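You operate a simulated robot arm through the tools that you are given. There is no shell and no other tool.

The job below is to be done with a simulated robot arm. You get a single attempt, and the scene is never put back.

Task
Swap the brown sample card for the black one and slide the tray in till the bridge lamp lights.
Fine: brown card into the purple tray; switch on and gain at 3 before the tray goes in.

It is judged by the outcome, as a careful person would: the job done as asked, and still so three seconds after it is handed in. It fails if anything else is knocked over, pushed out of place, dropped, spilled or broken.

Robot
A 6-joint arm with a two-finger parallel gripper, fixed in place. Base frame: the origin is on the floor under the middle of its stand, x ahead of it, y to its left, z up; the work surface is at about z = 0.82. Units: m, degrees, N and s.
It reaches about 1.347 m from its shoulder. Its first joint turns from -166.0 to 166.0 degrees. Payload 3.91 kg.
The TCP is the grasp point between the finger pads, 0.03 m short of the fingertips. In the tool frame z runs along the fingers and y along their closing line. Largest opening 0.11 m; finger width 0.02, thickness 0.01; the body of the gripper, 0.048 by 0.112 m, starts 0.055 m behind the TCP.
Orientation is that of the tool frame in the base frame, as a unit quaternion [x, y, z, w]. With the fingers straight down and closing along the base's y, the tool's x points along the base's -x, its y along +y and its z along -z.

Tools
- The arm moves only by the tool play_rows. Its argument "motion" is a list that holds one entry, the list of rows, each a list of 7 numbers: the turn, a rotation vector about the tool's x, y, z in degrees, then the shift along the tool's x, y, z in m, then the gripper command, from -1 (shut) to 1 (fully open), values between in proportion. In form: [[[ax, ay, az, tx, ty, tz, hand], ...]]. A call has 1 to 20 rows; each row is the pose to reach, as a shift and turn from the pose commanded when the call began, along the tool's axes at that moment. Rows are played at 5 a second. More than 0.05 m and 8.6 degrees between two rows, or a gripper value outside its range, and nothing of the call is played. Where a pose cannot be reached the arm comes as near as it can. A force on the tool above 90 N (or 10 N above the force at the start of the call, whichever is more), or a blocked arm, ends the call early, and 0.2 s more pass. Each finger travels about 0.108 m/s and halts on what it meets, pressing with about 22 N; the grip force reading is that of the motor and also rises with nothing between the fingers. The clock runs only during rows and for 0.2 s after the last one: add rows that repeat a pose to give the fingers time. It gives the time, the measured TCP pose, the force on the tool (base axes), the opening and the grip force at its end, in the units of the frame above (readings bear some noise), with the torque about the TCP (base axes, N m) and any sound that the robot's microphone picked up, and new pictures: "views" is both (left out), scene, wrist or none.
- Cameras (640 x 400 px; columns grow to the right, rows downward): "scene" is fixed at [0.3969, -0.6503, 1.5526]; the picture's right is [0.71, -0.71, 0.00], its down [-0.60, -0.60, -0.53] and it looks along [0.37, 0.37, -0.85] (base axes); focal length 323 px, centre (320, 200). "wrist" rides on the gripper at [0.072, 0.017, -0.103] in the tool frame; the picture's right is [-0.23, 0.97, 0.00], its down [-0.76, -0.18, -0.62] and it looks along [-0.61, -0.14, 0.78] (tool axes); focal length 222 px, centre (320, 200). There is no depth. A picture from a camera that has moved, and an enlarged one, comes with that camera's place and axes in the base frame and with its lens.
- enlarge(camera, box): a new picture of the part [left, top, right, bottom] of that camera's present view, enlarged. No time passes.
- close_job(): hands the job in; it is judged then, once.

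Places have to be worked out from the pictures, the camera data and where the tool is seen. Open the gripper and draw the arm clear of the work before you hand the job in, unless the task says otherwise.

The tools are called after "Call:" as a command line: name --argument value ..., lists and objects as JSON in quotes. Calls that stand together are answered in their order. play_rows: Moves the arm, as the interface text tells. Its arguments: {"type":"object","properties":{"motion":{"type":"array","items":{"type":"array","items":{"type":"array","items":{"type":"number"}}}},"views":{"type":"string","enum":["both","scene","wrist","none"]}},"required":["motion"]} The other tools are called the same way: enlarge (camera, box) takes an enlarged picture of a part of a camera's view; close_job () hands the job in.

At the start:

```text
t: 0.0
eef_pos: [0.6001, -0.3619, 1.1497]
orientation: [0.0, 1.0, 0.0, 0.0]
contact_force: [-0.5, -0.7, 0.2]
ft_torque: [-0.04, -0.03, 0.02]
width: 0.11
finger_force: 0.2
```

scene: 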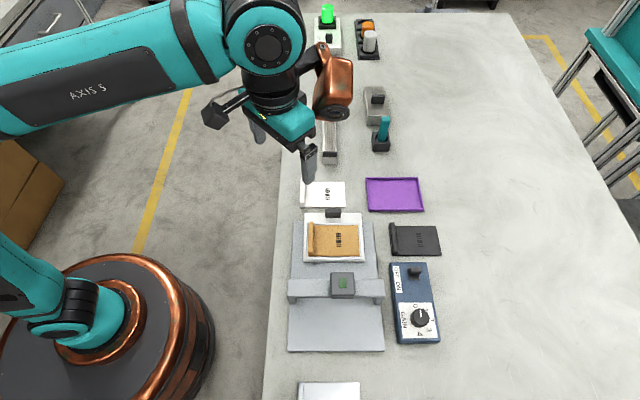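
wrist: 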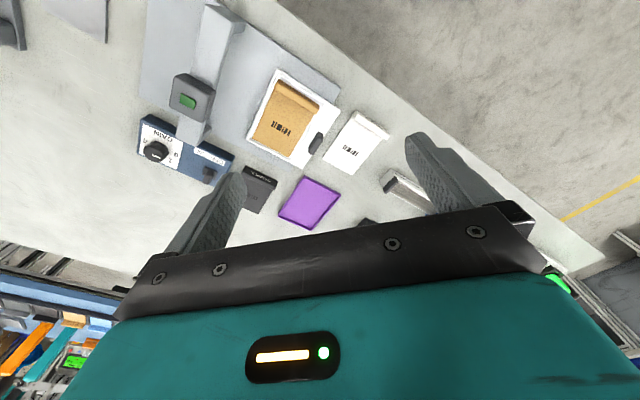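

I'll take enlarged pictures of the work area first, to find the cards, tray, switch, and gain knob.

Call:
enlarge --camera "scene" --box '[270, 170, 460, 290]'

Call:
enlarge --camera "scene" --box '[270, 250, 460, 370]'

Call:
enlarge --camera "scene" --box '[290, 0, 480, 170]'

Call:
enlarge --camera "wrist" --box '[120, 50, 400, 230]'

```text
3.33 times, centred on (365, 230) of scene
camera zoom: at [0.3969, -0.6503, 1.5526], right [0.71, -0.71, 0.0], down [-0.6, -0.6, -0.53], along [0.37, 0.37, -0.85], focal length 1078 px, centre (170, 100)
```

zoom: 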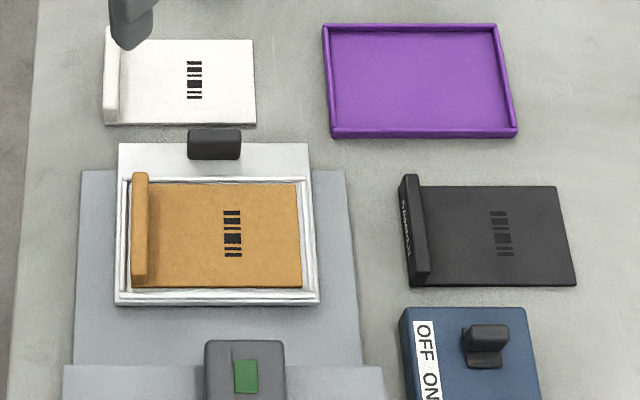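

```text
3.33 times, centred on (365, 310) of scene
camera zoom: at [0.3969, -0.6503, 1.5526], right [0.71, -0.71, 0.0], down [-0.6, -0.6, -0.53], along [0.37, 0.37, -0.85], focal length 1078 px, centre (170, -167)
```

zoom: 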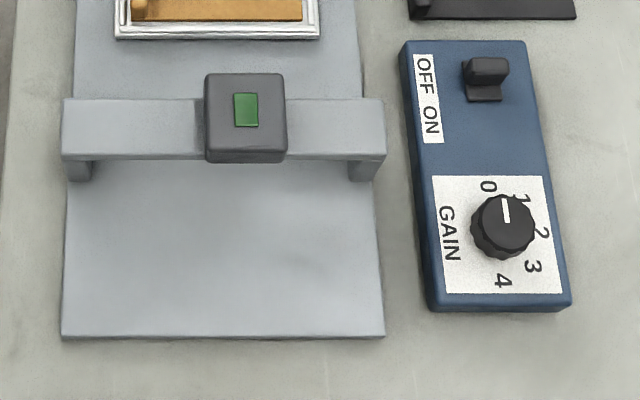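

```text
2.35 times, centred on (385, 85) of scene
camera zoom: at [0.3969, -0.6503, 1.5526], right [0.71, -0.71, 0.0], down [-0.6, -0.6, -0.53], along [0.37, 0.37, -0.85], focal length 761 px, centre (167, 471)
```

zoom: 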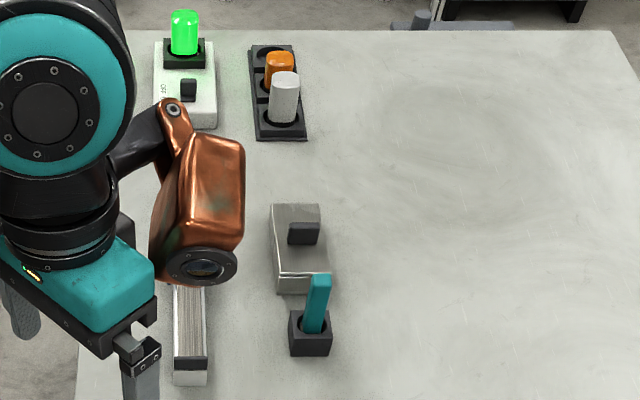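

```text
2.22 times, centred on (260, 140) of wrist
camera zoom: at [0.5297, -0.345, 1.2539], right [0.23, 0.97, 0.0], down [0.76, -0.18, 0.62], along [0.61, -0.14, -0.78], focal length 494 px, centre (453, 333)
```

zoom: 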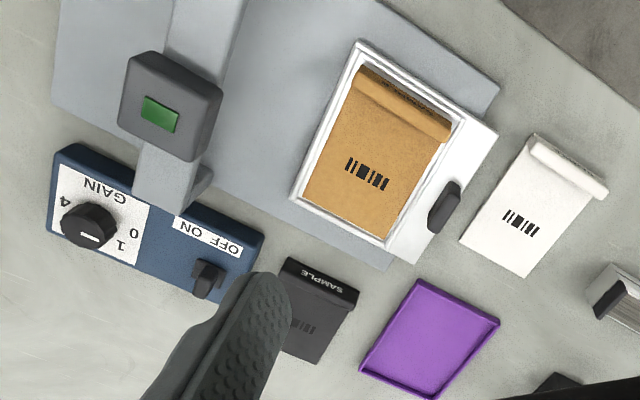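

Before planning grasps I need closer views of the lips on the cards, the switch, and the knob.

Call:
enlarge --camera "scene" --box '[385, 255, 449, 295]'

Call:
enlarge --camera "scene" --box '[385, 302, 449, 342]'

Call:
enlarge --camera "scene" --box '[295, 205, 375, 265]'

Call:
enlarge --camera "scene" --box '[380, 215, 450, 260]'

Call:
enlarge --camera "scene" --box '[280, 260, 390, 330]'

Call:
enlarge --camera "scene" --box '[355, 170, 435, 220]'

```text
10.00 times, centred on (417, 275) of scene
camera zoom: at [0.3969, -0.6503, 1.5526], right [0.71, -0.71, 0.0], down [-0.6, -0.6, -0.53], along [0.37, 0.37, -0.85], focal length 3234 px, centre (-650, -550)
```

zoom: 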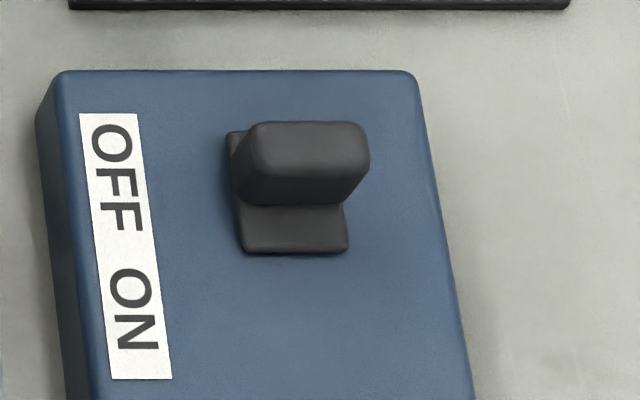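

```text
10.00 times, centred on (417, 322) of scene
camera zoom: at [0.3969, -0.6503, 1.5526], right [0.71, -0.71, 0.0], down [-0.6, -0.6, -0.53], along [0.37, 0.37, -0.85], focal length 3234 px, centre (-650, -1020)
```

zoom: 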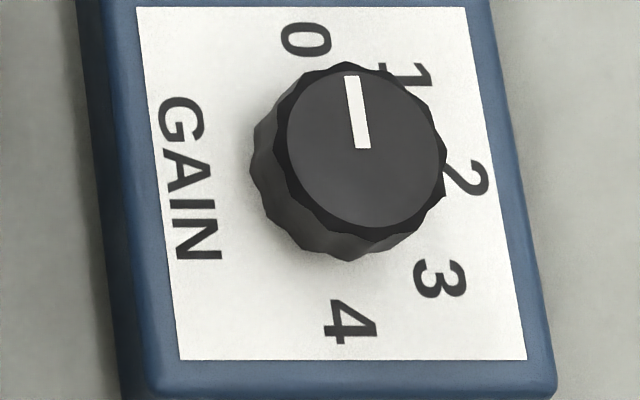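

```text
6.67 times, centred on (335, 235) of scene
camera zoom: at [0.3969, -0.6503, 1.5526], right [0.71, -0.71, 0.0], down [-0.6, -0.6, -0.53], along [0.37, 0.37, -0.85], focal length 2156 px, centre (220, -33)
```

zoom: 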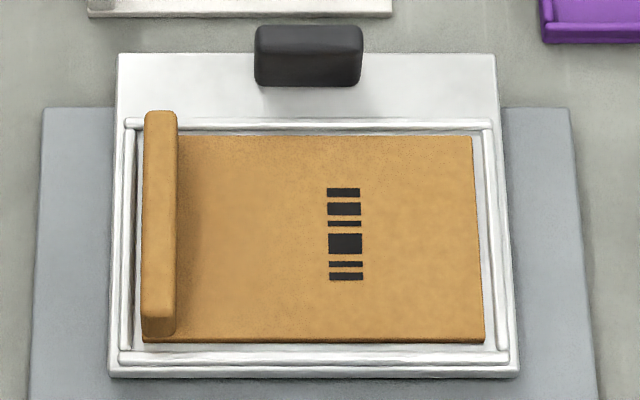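

```text
8.89 times, centred on (415, 238) of scene
camera zoom: at [0.3969, -0.6503, 1.5526], right [0.71, -0.71, 0.0], down [-0.6, -0.6, -0.53], along [0.37, 0.37, -0.85], focal length 2875 px, centre (-524, -133)
```

zoom: 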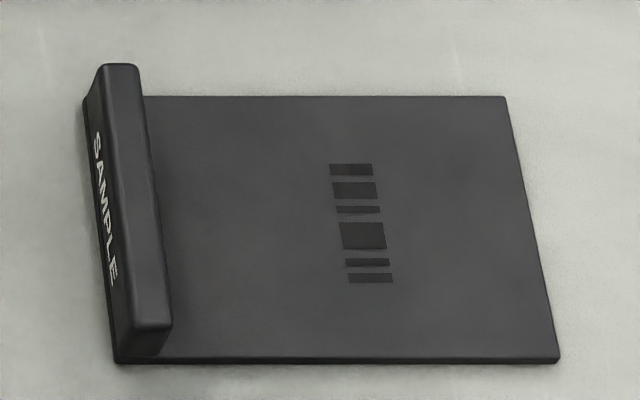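

```text
5.71 times, centred on (335, 295) of scene
camera zoom: at [0.3969, -0.6503, 1.5526], right [0.71, -0.71, 0.0], down [-0.6, -0.6, -0.53], along [0.37, 0.37, -0.85], focal length 1848 px, centre (234, -343)
```

zoom: 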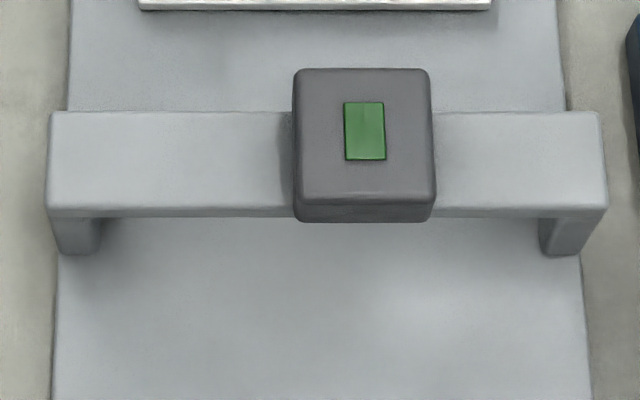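

```text
8.00 times, centred on (395, 195) of scene
camera zoom: at [0.3969, -0.6503, 1.5526], right [0.71, -0.71, 0.0], down [-0.6, -0.6, -0.53], along [0.37, 0.37, -0.85], focal length 2588 px, centre (-280, 240)
```

zoom: 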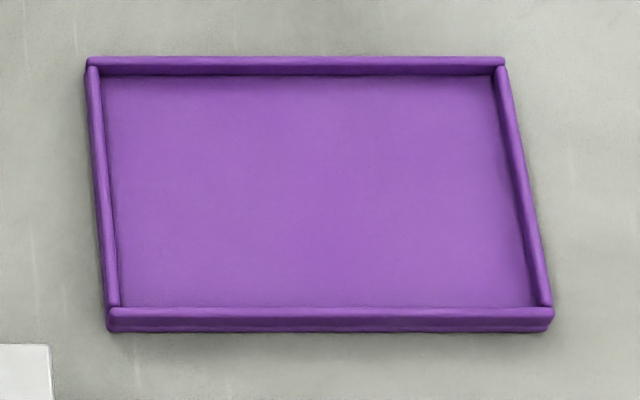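

The brown card's lip is near (0.615, -0.401), the purple tray's centre is at about U=0.94, V=-0.29, and everything is laid out at 45° to the base axes. I'll turn the tool -45° so the fingers close across the lip, and hover above it.

Call:
play_rows --motion '[[[0, 0, -7.5, -0.0025, -0.0065, 0.023, 1], [0, 0, -15, -0.005, -0.013, 0.046, 0.6], [0, 0, -22.5, -0.0076, -0.0195, 0.069, 0.2], [0, 0, -30, -0.0102, -0.026, 0.092, -0.1], [0, 0, -37.5, -0.0128, -0.0325, 0.115, -0.27], [0, 0, -45, -0.0153, -0.0391, 0.138, -0.27], [0, 0, -45, -0.0153, -0.0391, 0.16, -0.27], [0, 0, -45, -0.0153, -0.0391, 0.16, -0.27]]]' --views "both"

```text
t: 1.8
eef_pos: [0.6163, -0.401, 0.9912]
orientation: [-0.383, 0.924, 0.0, 0.0]
contact_force: [0.3, -0.2, 0.5]
ft_torque: [0.0, 0.02, -0.02]
width: 0.0405
finger_force: 0.2
camera wrist: at [0.5532, -0.4399, 1.0938], right [-0.53, 0.85, 0.0], down [0.66, 0.41, 0.62], along [0.53, 0.33, -0.78], focal length 222 px, centre (320, 200)
```

scene: 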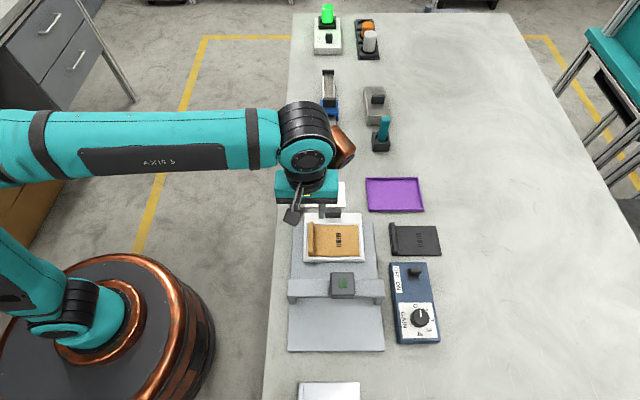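
wrist: 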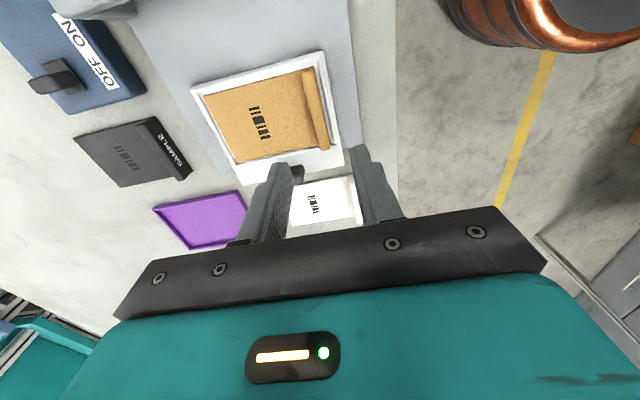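

I'm hovering above the lip. I'll enlarge the wrist view and cross-check the lip's position and height against the scene estimate.

Call:
enlarge --camera "wrist" --box '[180, 40, 372, 160]'

Call:
enlarge --camera "scene" --box '[280, 170, 376, 230]'

```text
3.33 times, centred on (276, 100) of wrist
camera zoom: at [0.5532, -0.4399, 1.0938], right [-0.53, 0.85, 0.0], down [0.66, 0.41, 0.62], along [0.53, 0.33, -0.78], focal length 740 px, centre (467, 533)
```

zoom: 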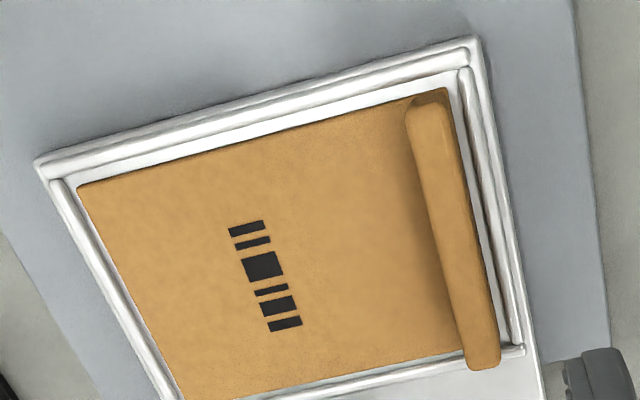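

```text
6.67 times, centred on (328, 200) of scene
camera zoom: at [0.3969, -0.6503, 1.5526], right [0.71, -0.71, 0.0], down [-0.6, -0.6, -0.53], along [0.37, 0.37, -0.85], focal length 2156 px, centre (267, 200)
```

zoom: 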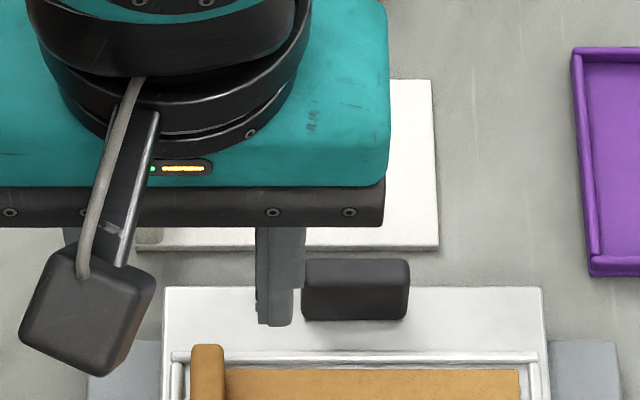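

The drop axis sits about 3 mm to the side of the lip centre. I'll correct that and lower the fingertips to just above the lip for a check.

Call:
play_rows --motion '[[[0, 0, 0, -0.001, -0.0032, 0.03, -0.27], [0, 0, 0, -0.002, -0.0032, 0.06, -0.27], [0, 0, 0, -0.002, -0.0032, 0.09, -0.27], [0, 0, 0, -0.002, -0.0032, 0.1, -0.27], [0, 0, 0, -0.002, -0.0032, 0.1, -0.27]]]' --views "both"

Call:
enlarge --camera "scene" --box '[280, 195, 376, 255]'

Call:
enlarge --camera "wrist" --box '[240, 70, 400, 170]'

```text
t: 3.0
eef_pos: [0.6198, -0.4027, 0.8906]
orientation: [-0.383, 0.924, -0.001, -0.001]
contact_force: [0.5, -0.5, 0.9]
ft_torque: [0.0, 0.02, -0.03]
width: 0.0403
finger_force: 0.0
camera wrist: at [0.5568, -0.4414, 0.9938], right [-0.53, 0.85, 0.0], down [0.66, 0.41, 0.62], along [0.53, 0.33, -0.78], focal length 222 px, centre (320, 200)
```

scene: 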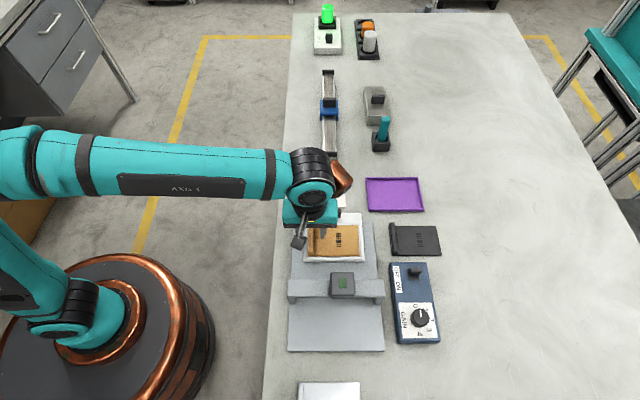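
wrist: 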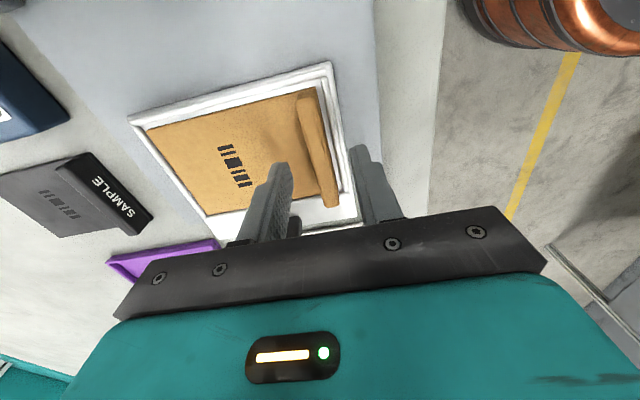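

```text
6.67 times, centred on (328, 225) of scene
camera zoom: at [0.3969, -0.6503, 1.5526], right [0.71, -0.71, 0.0], down [-0.6, -0.6, -0.53], along [0.37, 0.37, -0.85], focal length 2156 px, centre (267, 33)
```

zoom: 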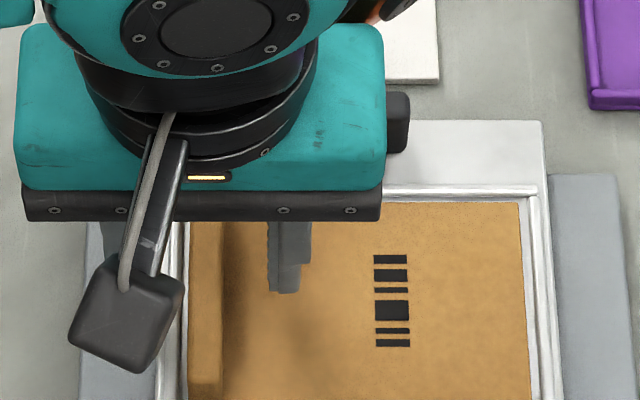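

```text
4.00 times, centred on (320, 120) of wrist
camera zoom: at [0.5568, -0.4414, 0.9938], right [-0.53, 0.85, 0.0], down [0.66, 0.41, 0.62], along [0.53, 0.33, -0.78], focal length 888 px, centre (320, 520)
```

zoom: 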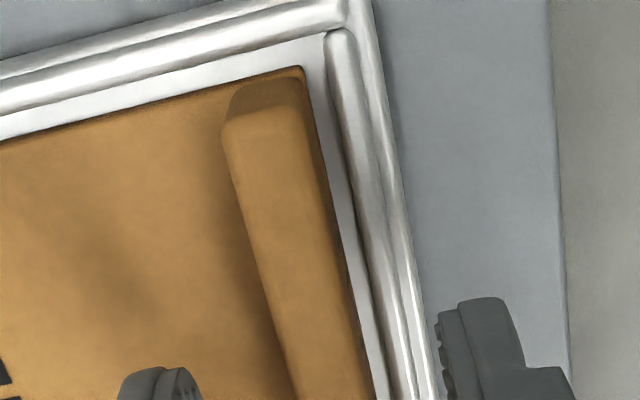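

Direct comparison in both views shows the lip centred between the fingers to within about 2 mm. I'll go down another 12 mm and check clearance to the tray rim and card.

Call:
play_rows --motion '[[[0, 0, 0, 0, 0, 0.006, -0.27], [0, 0, 0, 0, 0, 0.012, -0.27], [0, 0, 0, 0, 0, 0.012, -0.27]]]' --views "wrist"

Call:
enlarge --camera "scene" --box '[300, 215, 364, 255]'

Call:
enlarge --camera "wrist" --box '[256, 90, 384, 170]'

```text
t: 3.8
eef_pos: [0.62, -0.4006, 0.8788]
orientation: [-0.382, 0.924, -0.001, 0.0]
contact_force: [0.2, 0.5, -0.1]
ft_torque: [0.01, -0.03, -0.01]
width: 0.0402
finger_force: 0.0
camera wrist: at [0.5577, -0.4407, 0.9822], right [-0.53, 0.85, 0.0], down [0.66, 0.41, 0.62], along [0.53, 0.33, -0.78], focal length 222 px, centre (320, 200)
```

wrist: 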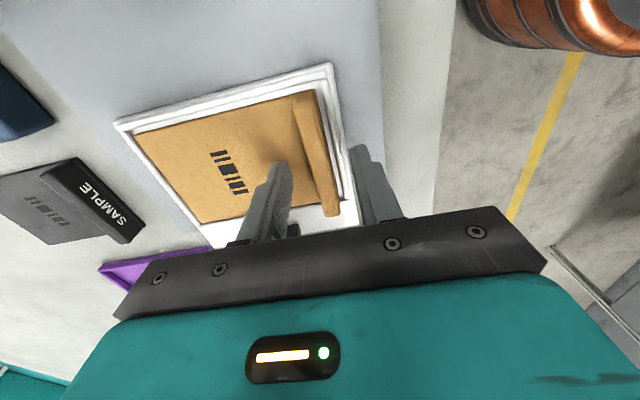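

```text
10.00 times, centred on (332, 235) of scene
camera zoom: at [0.3969, -0.6503, 1.5526], right [0.71, -0.71, 0.0], down [-0.6, -0.6, -0.53], along [0.37, 0.37, -0.85], focal length 3234 px, centre (200, -150)
```

zoom: 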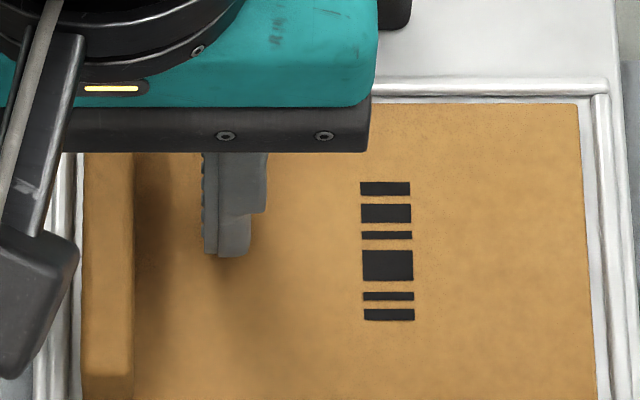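

```text
5.00 times, centred on (320, 130) of wrist
camera zoom: at [0.5577, -0.4407, 0.9822], right [-0.53, 0.85, 0.0], down [0.66, 0.41, 0.62], along [0.53, 0.33, -0.78], focal length 1111 px, centre (320, 550)
```

zoom: 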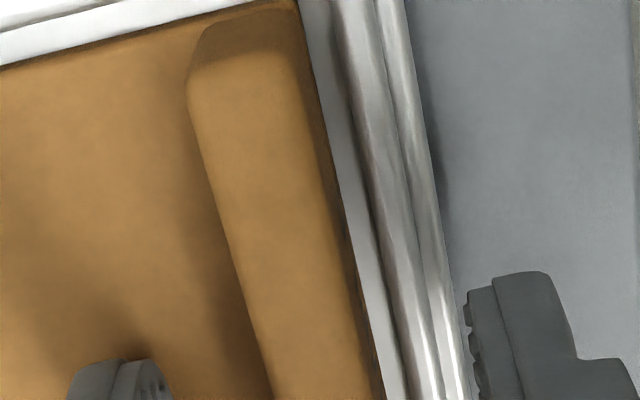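

There's no contact yet with the tips at z≈0.849. I'll go down in small steps and watch the force.

Call:
play_rows --motion '[[[0, 0, 0, 0, 0, 0.001, -0.27], [0, 0, 0, 0, 0, 0.002, -0.27], [0, 0, 0, 0, 0, 0.003, -0.27], [0, 0, 0, 0, 0, 0.003, -0.27]]]' --views "none"

Call:
enlarge --camera "scene" --box '[300, 215, 364, 255]'

Call:
enlarge --camera "wrist" --box '[256, 100, 384, 180]'

```text
t: 4.8
eef_pos: [0.6199, -0.4023, 0.8765]
orientation: [-0.382, 0.924, 0.0, 0.001]
contact_force: [-1.1, -0.5, 12.9]
ft_torque: [-0.22, -0.15, -0.02]
width: 0.0399
finger_force: 0.1
```

```text
10.00 times, centred on (332, 235) of scene
camera zoom: at [0.3969, -0.6503, 1.5526], right [0.71, -0.71, 0.0], down [-0.6, -0.6, -0.53], along [0.37, 0.37, -0.85], focal length 3234 px, centre (200, -150)
```

zoom: 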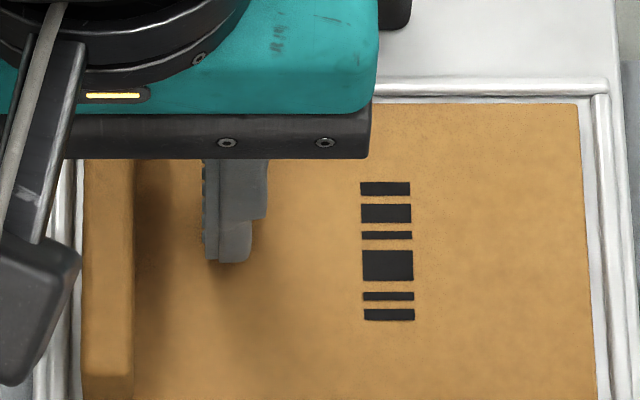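

```text
5.00 times, centred on (320, 140) of wrist
camera zoom: at [0.5578, -0.4409, 0.9794], right [-0.53, 0.85, 0.0], down [0.66, 0.41, 0.62], along [0.53, 0.33, -0.78], focal length 1111 px, centre (320, 500)
```

zoom: 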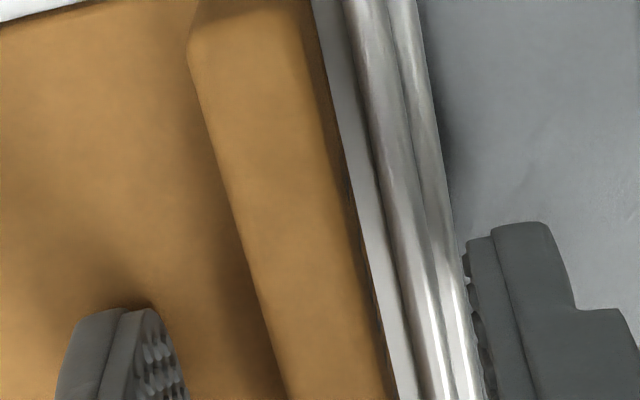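

The inner finger met the card surface: 13 N with the tips at z≈0.8465, and the torque puts the contact at +2 cm along U. That puts the card top at about 0.8465 and the lip top at about 0.866. I'll raise 8.5 mm, so the outer finger clears the rim, and close on the lip.

Call:
play_rows --motion '[[[0, 0, 0, 0, 0, -0.004, -0.27], [0, 0, 0, 0, 0, -0.0085, -0.27], [0, 0, 0, 0, 0, -0.0085, -0.27], [0, 0, 0, 0, 0, -0.0085, -0.6], [0, 0, 0, 0, 0, -0.0085, -0.8], [0, 0, 0, 0, 0, -0.0085, -1], [0, 0, 0, 0, 0, -0.0085, -1], [0, 0, 0, 0, 0, -0.0085, -1]]]' --views "wrist"

Call:
enlarge --camera "scene" --box '[290, 205, 370, 255]'

Call:
enlarge --camera "wrist" --box '[256, 100, 384, 180]'

```text
t: 6.6
eef_pos: [0.6196, -0.4015, 0.8834]
orientation: [-0.383, 0.924, -0.001, 0.0]
contact_force: [0.2, -0.3, 0.6]
ft_torque: [0.01, 0.0, 0.01]
width: 0.011
finger_force: 22.3
camera wrist: at [0.5574, -0.4411, 0.9869], right [-0.53, 0.85, 0.0], down [0.66, 0.41, 0.62], along [0.53, 0.33, -0.78], focal length 222 px, centre (320, 200)
```

wrist: 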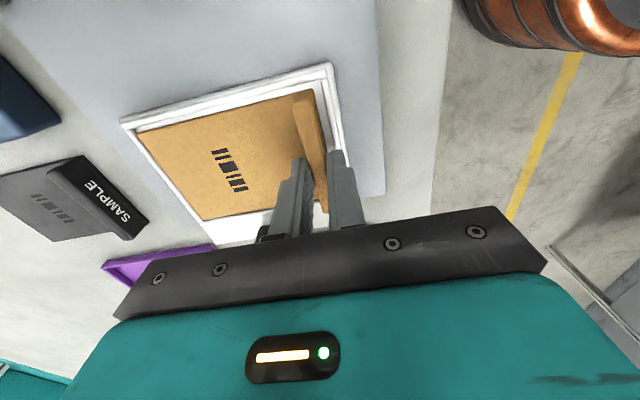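

```text
8.00 times, centred on (330, 230) of scene
camera zoom: at [0.3969, -0.6503, 1.5526], right [0.71, -0.71, 0.0], down [-0.6, -0.6, -0.53], along [0.37, 0.37, -0.85], focal length 2588 px, centre (240, -40)
```

zoom: 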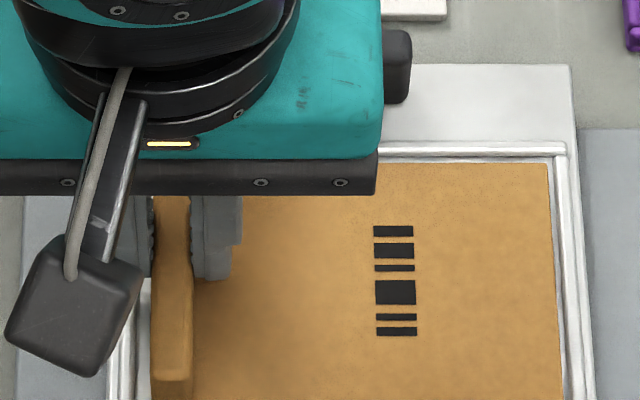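

```text
5.00 times, centred on (320, 140) of wrist
camera zoom: at [0.5574, -0.4411, 0.9869], right [-0.53, 0.85, 0.0], down [0.66, 0.41, 0.62], along [0.53, 0.33, -0.78], focal length 1111 px, centre (320, 500)
```

zoom: 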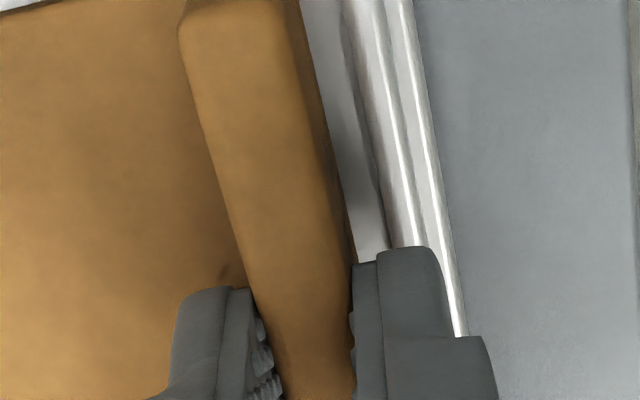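

The lip is gripped, with width 11 mm and no side load. Before lifting I'll measure how the card sits inside the white tray, so I can place the black one the same way.

Call:
enlarge --camera "scene" --box '[298, 235, 330, 265]'

Call:
enlarge --camera "scene" --box '[340, 235, 372, 265]'

Call:
enlarge --camera "scene" --box '[340, 210, 372, 230]'

```text
13.33 times, centred on (314, 250) of scene
camera zoom: at [0.3969, -0.6503, 1.5526], right [0.71, -0.71, 0.0], down [-0.6, -0.6, -0.53], along [0.37, 0.37, -0.85], focal length 4312 px, centre (400, -467)
```

zoom: 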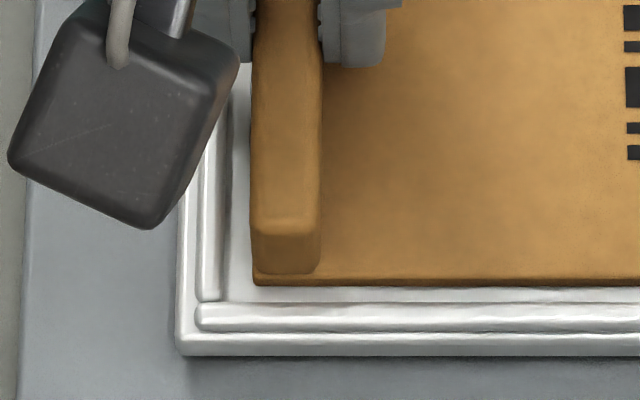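

```text
13.33 times, centred on (356, 250) of scene
camera zoom: at [0.3969, -0.6503, 1.5526], right [0.71, -0.71, 0.0], down [-0.6, -0.6, -0.53], along [0.37, 0.37, -0.85], focal length 4312 px, centre (-160, -467)
```

zoom: 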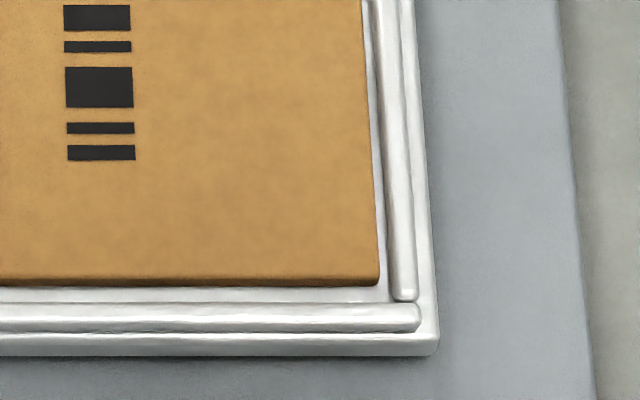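

```text
16.00 times, centred on (356, 220) of scene
camera zoom: at [0.3969, -0.6503, 1.5526], right [0.71, -0.71, 0.0], down [-0.6, -0.6, -0.53], along [0.37, 0.37, -0.85], focal length 5175 px, centre (-256, -120)
```

zoom: 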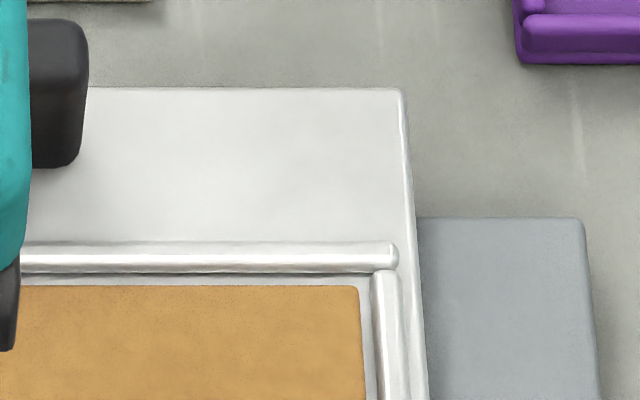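

The rim bar stands only about 1 mm above the card, and the interior clearance is about 6.6 mm in U. The card now sits about 1.6 mm off-centre toward +U. I'll lift it straight up.

Call:
play_rows --motion '[[[0, 0, 0, 0, 0, -0.005, -1], [0, 0, 0, 0, 0, -0.012, -1], [0, 0, 0, 0, 0, -0.025, -1], [0, 0, 0, 0, 0, -0.045, -1], [0, 0, 0, 0, 0, -0.065, -1], [0, 0, 0, 0, 0, -0.08, -1], [0, 0, 0, 0, 0, -0.08, -1]]]' --views "both"

```text
t: 8.2
eef_pos: [0.6206, -0.4023, 0.9633]
orientation: [-0.383, 0.924, 0.0, -0.001]
contact_force: [-0.6, 0.4, -0.2]
ft_torque: [-0.03, 0.01, 0.0]
width: 0.0
finger_force: 22.1
camera wrist: at [0.5576, -0.4415, 1.0668], right [-0.53, 0.85, 0.0], down [0.66, 0.41, 0.62], along [0.53, 0.33, -0.78], focal length 222 px, centre (320, 200)
```

scene: 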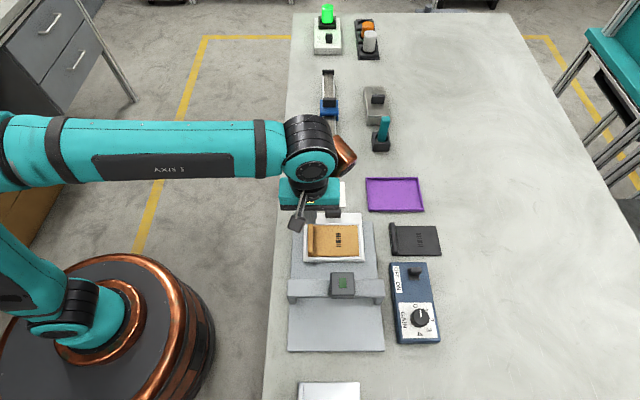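
wrist: 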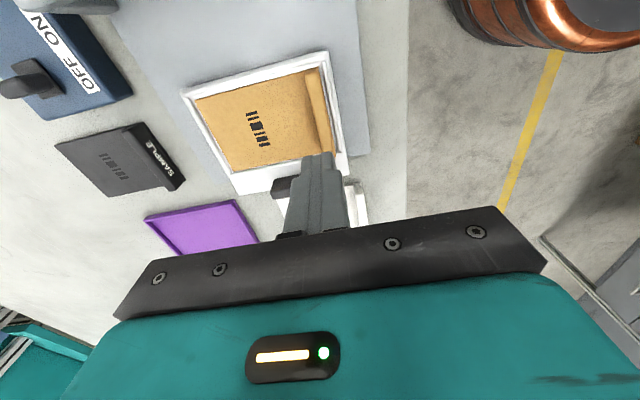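

The fingers closed to 0 mm, so the lip slipped out and the card stayed in the white tray. I'll look closely at its state.

Call:
enlarge --camera "scene" --box '[298, 210, 372, 268]'

Call:
enlarge --camera "wrist" --box '[170, 40, 362, 170]'

Call:
enlarge --camera "wrist" --box '[280, 60, 360, 160]'

```text
6.90 times, centred on (335, 239) of scene
camera zoom: at [0.3969, -0.6503, 1.5526], right [0.71, -0.71, 0.0], down [-0.6, -0.6, -0.53], along [0.37, 0.37, -0.85], focal length 2231 px, centre (217, -69)
```

zoom: 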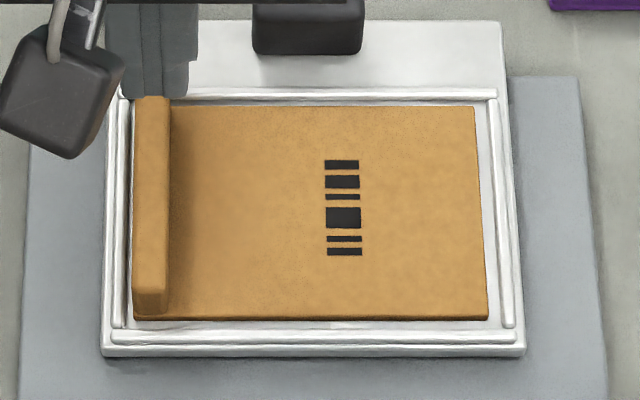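

```text
3.08 times, centred on (266, 105) of wrist
camera zoom: at [0.5576, -0.4415, 1.0668], right [-0.53, 0.85, 0.0], down [0.66, 0.41, 0.62], along [0.53, 0.33, -0.78], focal length 684 px, centre (486, 492)
```

zoom: 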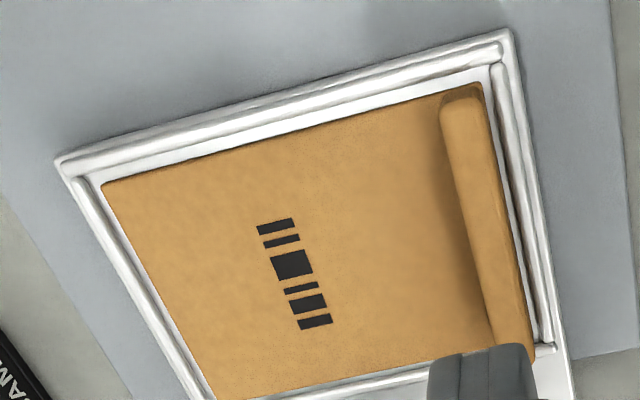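

```text
4.00 times, centred on (320, 110) of wrist
camera zoom: at [0.5576, -0.4415, 1.0668], right [-0.53, 0.85, 0.0], down [0.66, 0.41, 0.62], along [0.53, 0.33, -0.78], focal length 888 px, centre (320, 560)
```

zoom: 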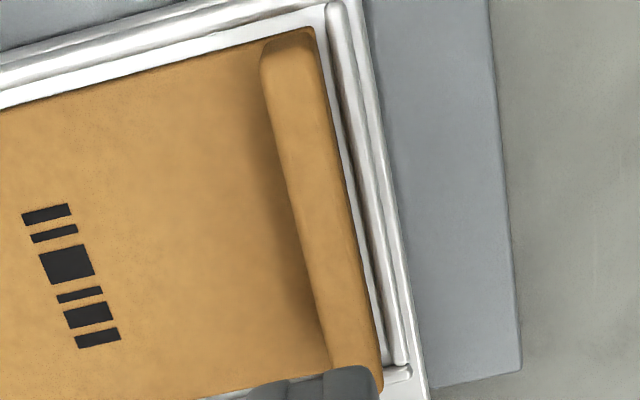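

The card is sitting flat in the white tray again, so the grip was too shallow. I'll touch the lip top lightly with the closed fingers to find its true height.

Call:
play_rows --motion '[[[0, 0, 0, 0, 0.001, 0.02, -1], [0, 0, 0, 0, 0.001, 0.04, -1], [0, 0, 0, 0, 0.001, 0.06, -1], [0, 0, 0, 0, 0.001, 0.065, -1], [0, 0, 0, 0, 0.001, 0.067, -1], [0, 0, 0, 0, 0.001, 0.068, -1], [0, 0, 0, 0, 0.001, 0.068, -1]]]' --views "none"

```text
t: 9.8
eef_pos: [0.6199, -0.4008, 0.8976]
orientation: [-0.383, 0.924, -0.001, 0.0]
contact_force: [-0.8, 2.1, 18.4]
ft_torque: [0.03, 0.04, 0.04]
width: 0.0
finger_force: 21.7
```

The lip top is at z≈0.867, which confirms a 20 mm lip, so the last grip had about 13 mm of engagement. I'll re-grip much deeper, with the tips about 2 mm above the card and nearer the card's V-centre, then lift only a little and check.

Call:
play_rows --motion '[[[0, 0, 0, 0, 0, -0.008, -1], [0, 0, 0, 0.002, 0.001, -0.015, -0.6], [0, 0, 0, 0.004, 0.001, -0.015, -0.27], [0, 0, 0, 0.004, 0.001, -0.004, -0.27], [0, 0, 0, 0.004, 0.001, 0.008, -0.27], [0, 0, 0, 0.004, 0.001, 0.0162, -0.27], [0, 0, 0, 0.004, 0.001, 0.0162, -0.27]]]' --views "none"

Call:
enlarge --camera "wrist" --box '[256, 100, 384, 180]'

```text
t: 11.4
eef_pos: [0.6157, -0.4039, 0.8795]
orientation: [-0.382, 0.924, 0.0, -0.001]
contact_force: [0.0, 0.2, -0.5]
ft_torque: [-0.01, 0.01, -0.01]
width: 0.0401
finger_force: 0.1
```

```text
5.00 times, centred on (320, 140) of wrist
camera zoom: at [0.5538, -0.4426, 0.9827], right [-0.53, 0.85, 0.0], down [0.66, 0.41, 0.62], along [0.53, 0.33, -0.78], focal length 1111 px, centre (320, 500)
```

zoom: 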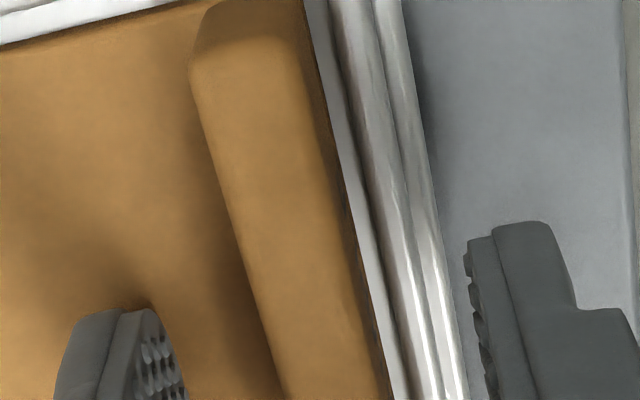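

There's no contact and the fingers straddle the lip. I'll close and lift slowly by 12 mm, then check.

Call:
play_rows --motion '[[[0, 0, 0, 0, 0, 0, -0.55], [0, 0, 0, 0, 0, 0, -0.75], [0, 0, 0, 0, 0, 0, -1], [0, 0, 0, 0, 0, 0, -1], [0, 0, 0, 0, 0, 0, -1]]]' --views "none"

Call:
play_rows --motion '[[[0, 0, 0, 0, 0, -0.001, -1], [0, 0, 0, 0, 0, -0.002, -1], [0, 0, 0, 0, 0, -0.003, -1], [0, 0, 0, 0, 0, -0.004, -1], [0, 0, 0, 0, 0, -0.004, -1]]]' --views "none"

Call:
enlarge --camera "scene" --box '[298, 210, 372, 268]'

```text
t: 12.6
eef_pos: [0.6161, -0.4028, 0.8797]
orientation: [-0.383, 0.924, 0.0, 0.0]
contact_force: [0.5, -0.6, 0.9]
ft_torque: [-0.04, 0.01, 0.02]
width: 0.0111
finger_force: 22.3
```

```text
t: 13.8
eef_pos: [0.6163, -0.4037, 0.8849]
orientation: [-0.383, 0.924, 0.0, 0.0]
contact_force: [-0.1, -0.6, -0.2]
ft_torque: [0.02, 0.02, 0.01]
width: 0.0108
finger_force: 22.3
```

```text
6.90 times, centred on (335, 239) of scene
camera zoom: at [0.3969, -0.6503, 1.5526], right [0.71, -0.71, 0.0], down [-0.6, -0.6, -0.53], along [0.37, 0.37, -0.85], focal length 2231 px, centre (217, -69)
```

zoom: 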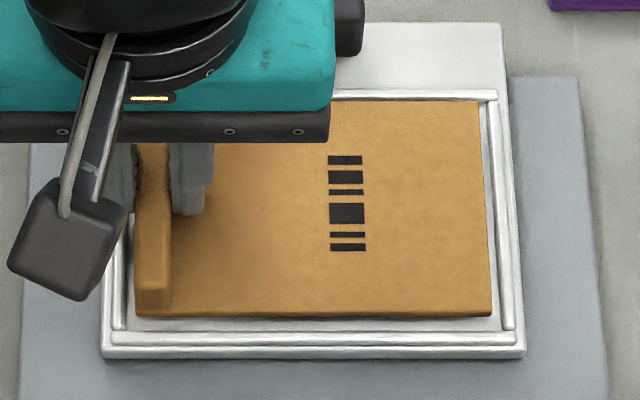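

The card has risen with the gripper and feels light, with no visible load. I'll keep lifting slowly and check again.

Call:
play_rows --motion '[[[0, 0, 0, 0, 0, -0.003, -1], [0, 0, 0, 0, 0, -0.006, -1], [0, 0, 0, 0, 0, -0.009, -1], [0, 0, 0, 0, 0, -0.013, -1], [0, 0, 0, 0, 0, -0.017, -1], [0, 0, 0, 0, 0, -0.021, -1], [0, 0, 0, 0, 0, -0.025, -1], [0, 0, 0, 0, 0, -0.025, -1]]]' --views "none"

Call:
enlarge --camera "scene" --box '[298, 210, 372, 268]'

Call:
enlarge --camera "wrist" --box '[180, 80, 372, 200]'

```text
t: 15.6
eef_pos: [0.6159, -0.4031, 0.9094]
orientation: [-0.383, 0.924, 0.0, 0.0]
contact_force: [0.1, -0.5, 0.3]
ft_torque: [0.0, 0.01, -0.02]
width: 0.0107
finger_force: 21.7
```

```text
6.90 times, centred on (335, 239) of scene
camera zoom: at [0.3969, -0.6503, 1.5526], right [0.71, -0.71, 0.0], down [-0.6, -0.6, -0.53], along [0.37, 0.37, -0.85], focal length 2231 px, centre (217, -69)
```

zoom: 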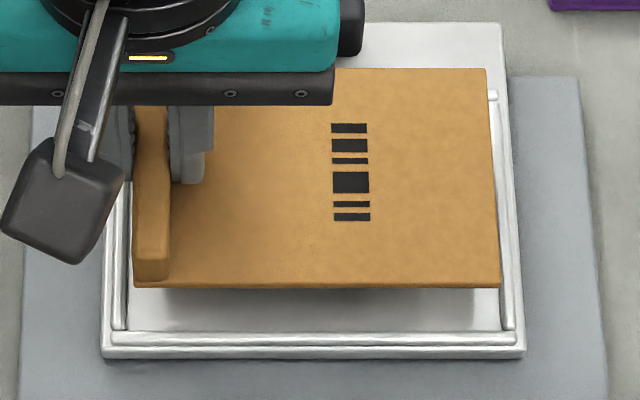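

```text
3.33 times, centred on (276, 140) of wrist
camera zoom: at [0.5539, -0.4426, 1.0127], right [-0.53, 0.85, 0.0], down [0.66, 0.41, 0.62], along [0.53, 0.33, -0.78], focal length 740 px, centre (467, 400)
```

zoom: 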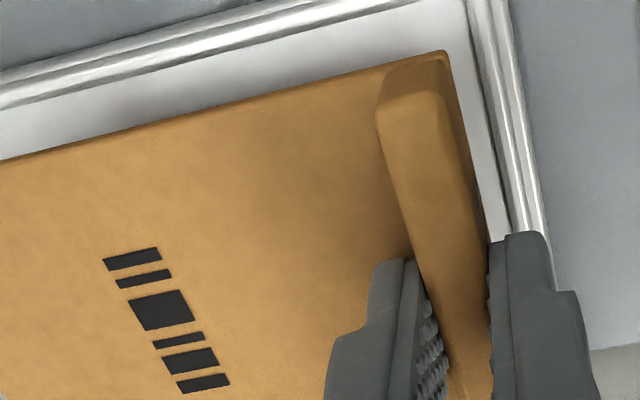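

The card is held level. I'll raise it another 4 cm and carry it over the purple tray.

Call:
play_rows --motion '[[[0, 0, 0, 0, 0, -0.008, -1], [0, 0, 0, 0, 0, -0.02, -1], [0, 0, 0, 0, 0, -0.032, -1], [0, 0, 0, -0.005, -0.006, -0.04, -1], [0, 0, 0, -0.018, -0.0206, -0.04, -1], [0, 0, 0, -0.0362, -0.0414, -0.04, -1], [0, 0, 0, -0.0543, -0.0621, -0.04, -1], [0, 0, 0, -0.0725, -0.0828, -0.04, -1], [0, 0, 0, -0.0906, -0.1034, -0.04, -1], [0, 0, 0, -0.1087, -0.1241, -0.04, -1], [0, 0, 0, -0.1268, -0.1448, -0.04, -1], [0, 0, 0, -0.139, -0.1588, -0.04, -1], [0, 0, 0, -0.1449, -0.1655, -0.04, -1], [0, 0, 0, -0.1449, -0.1655, -0.04, -1]]]' --views "both"

Call:
enlarge --camera "scene" --box '[345, 140, 441, 220]'

Call:
enlarge --camera "wrist" --box '[160, 60, 384, 200]'

```text
t: 18.6
eef_pos: [0.837, -0.4172, 0.9492]
orientation: [-0.383, 0.924, 0.0, 0.001]
contact_force: [0.0, -1.0, -0.6]
ft_torque: [0.01, 0.0, 0.02]
width: 0.0109
finger_force: 22.1
camera wrist: at [0.7744, -0.4571, 1.0521], right [-0.53, 0.85, 0.0], down [0.66, 0.41, 0.62], along [0.53, 0.33, -0.78], focal length 222 px, centre (320, 200)
```

scene: 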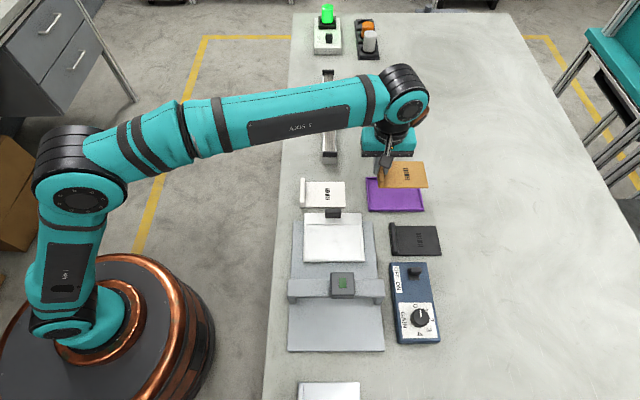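
wrist: 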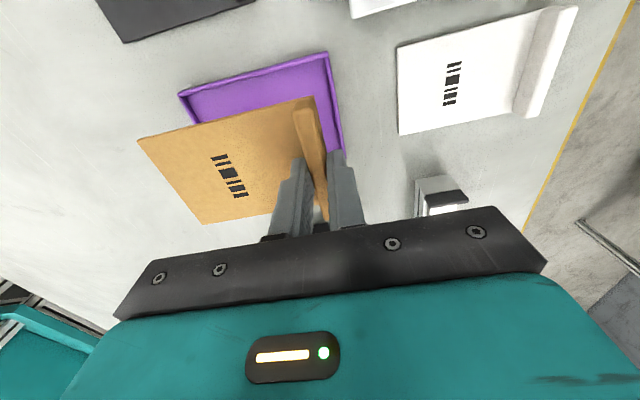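

```text
5.00 times, centred on (393, 180) of scene
camera zoom: at [0.3969, -0.6503, 1.5526], right [0.71, -0.71, 0.0], down [-0.6, -0.6, -0.53], along [0.37, 0.37, -0.85], focal length 1617 px, centre (-45, 300)
```

zoom: 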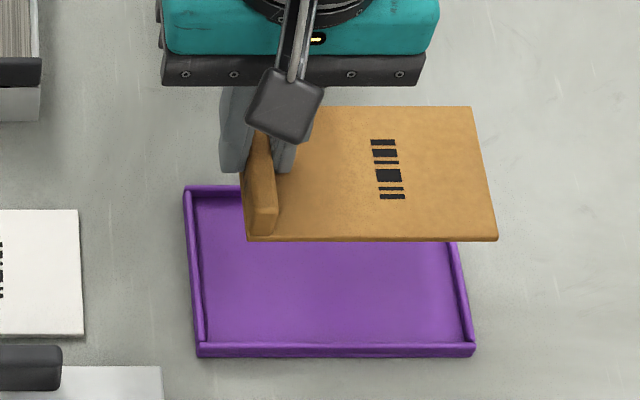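

```text
2.86 times, centred on (272, 130) of wrist
camera zoom: at [0.7744, -0.4571, 1.0521], right [-0.53, 0.85, 0.0], down [0.66, 0.41, 0.62], along [0.53, 0.33, -0.78], focal length 635 px, centre (457, 400)
```

zoom: 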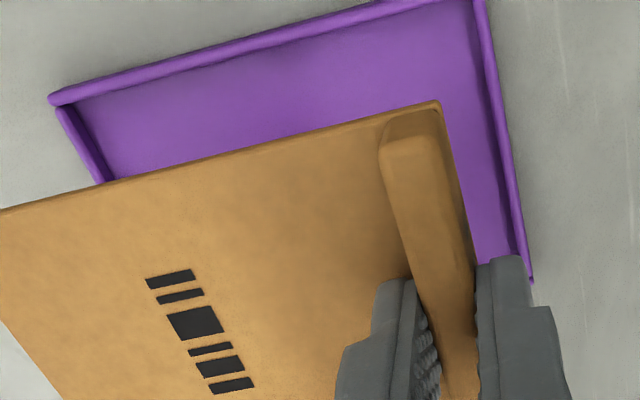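

The card is above the purple tray. I'll zoom in for precise tray edges before lowering.

Call:
enlarge --camera "scene" --box '[361, 185, 401, 215]'

Call:
enlarge --camera "scene" --box '[405, 175, 445, 215]'

Call:
enlarge --camera "wrist" --box '[270, 40, 370, 170]'

```text
13.33 times, centred on (381, 200) of scene
camera zoom: at [0.3969, -0.6503, 1.5526], right [0.71, -0.71, 0.0], down [-0.6, -0.6, -0.53], along [0.37, 0.37, -0.85], focal length 4312 px, centre (-493, 200)
```

zoom: 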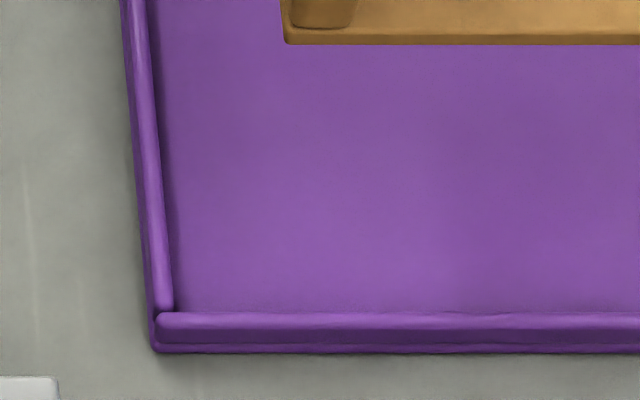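

```text
10.00 times, centred on (425, 195) of scene
camera zoom: at [0.3969, -0.6503, 1.5526], right [0.71, -0.71, 0.0], down [-0.6, -0.6, -0.53], along [0.37, 0.37, -0.85], focal length 3234 px, centre (-730, 250)
```

zoom: 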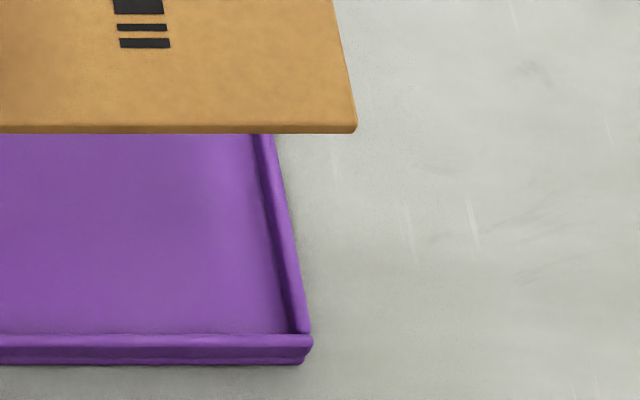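

```text
3.08 times, centred on (320, 105) of wrist
camera zoom: at [0.7744, -0.4571, 1.0521], right [-0.53, 0.85, 0.0], down [0.66, 0.41, 0.62], along [0.53, 0.33, -0.78], focal length 684 px, centre (320, 492)
```

zoom: 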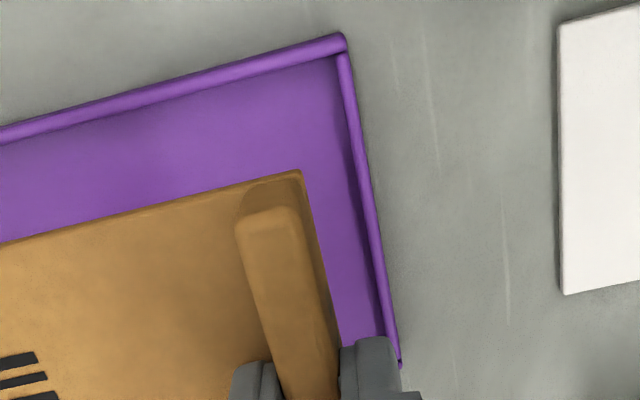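

The card is centred over the purple tray with about 8–9 mm margin on each side. I'll lower it to just above the floor.

Call:
play_rows --motion '[[[0, 0, 0, 0, 0, 0.012, -1], [0, 0, 0, 0, 0, 0.028, -1], [0, 0, 0, 0, 0, 0.044, -1], [0, 0, 0, 0, 0, 0.06, -1], [0, 0, 0, 0, 0, 0.072, -1], [0, 0, 0, 0, 0, 0.08, -1], [0, 0, 0, 0, 0, 0.082, -1], [0, 0, 0, 0, 0, 0.084, -1], [0, 0, 0, 0, 0, 0.084, -1]]]' --views "none"

Call:
enlarge --camera "scene" --box '[355, 165, 435, 220]'

```text
t: 20.6
eef_pos: [0.8368, -0.4178, 0.8635]
orientation: [-0.382, 0.924, 0.0, 0.0]
contact_force: [0.4, 0.6, 0.0]
ft_torque: [-0.01, 0.03, -0.02]
width: 0.0111
finger_force: 22.6
```

```text
7.27 times, centred on (395, 192) of scene
camera zoom: at [0.3969, -0.6503, 1.5526], right [0.71, -0.71, 0.0], down [-0.6, -0.6, -0.53], along [0.37, 0.37, -0.85], focal length 2352 px, centre (-226, 254)
```

zoom: 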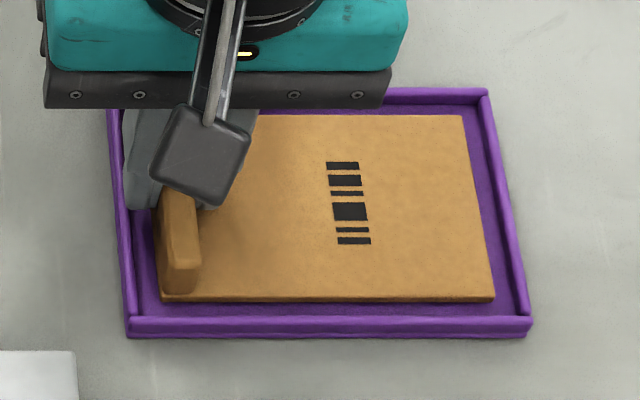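

The card is inside the rim and not yet touching. I'll ease down in 1 mm steps until I get floor contact.

Call:
play_rows --motion '[[[0, 0, 0, 0, 0, 0.001, -1], [0, 0, 0, 0, 0, 0.002, -1], [0, 0, 0, 0, 0, 0.003, -1], [0, 0, 0, 0, 0, 0.003, -1]]]' --views "none"

```text
t: 21.6
eef_pos: [0.8363, -0.4169, 0.8627]
orientation: [-0.383, 0.924, 0.0, -0.001]
contact_force: [1.3, 0.1, 7.7]
ft_torque: [-0.03, -0.02, 0.02]
width: 0.0108
finger_force: 21.8
```

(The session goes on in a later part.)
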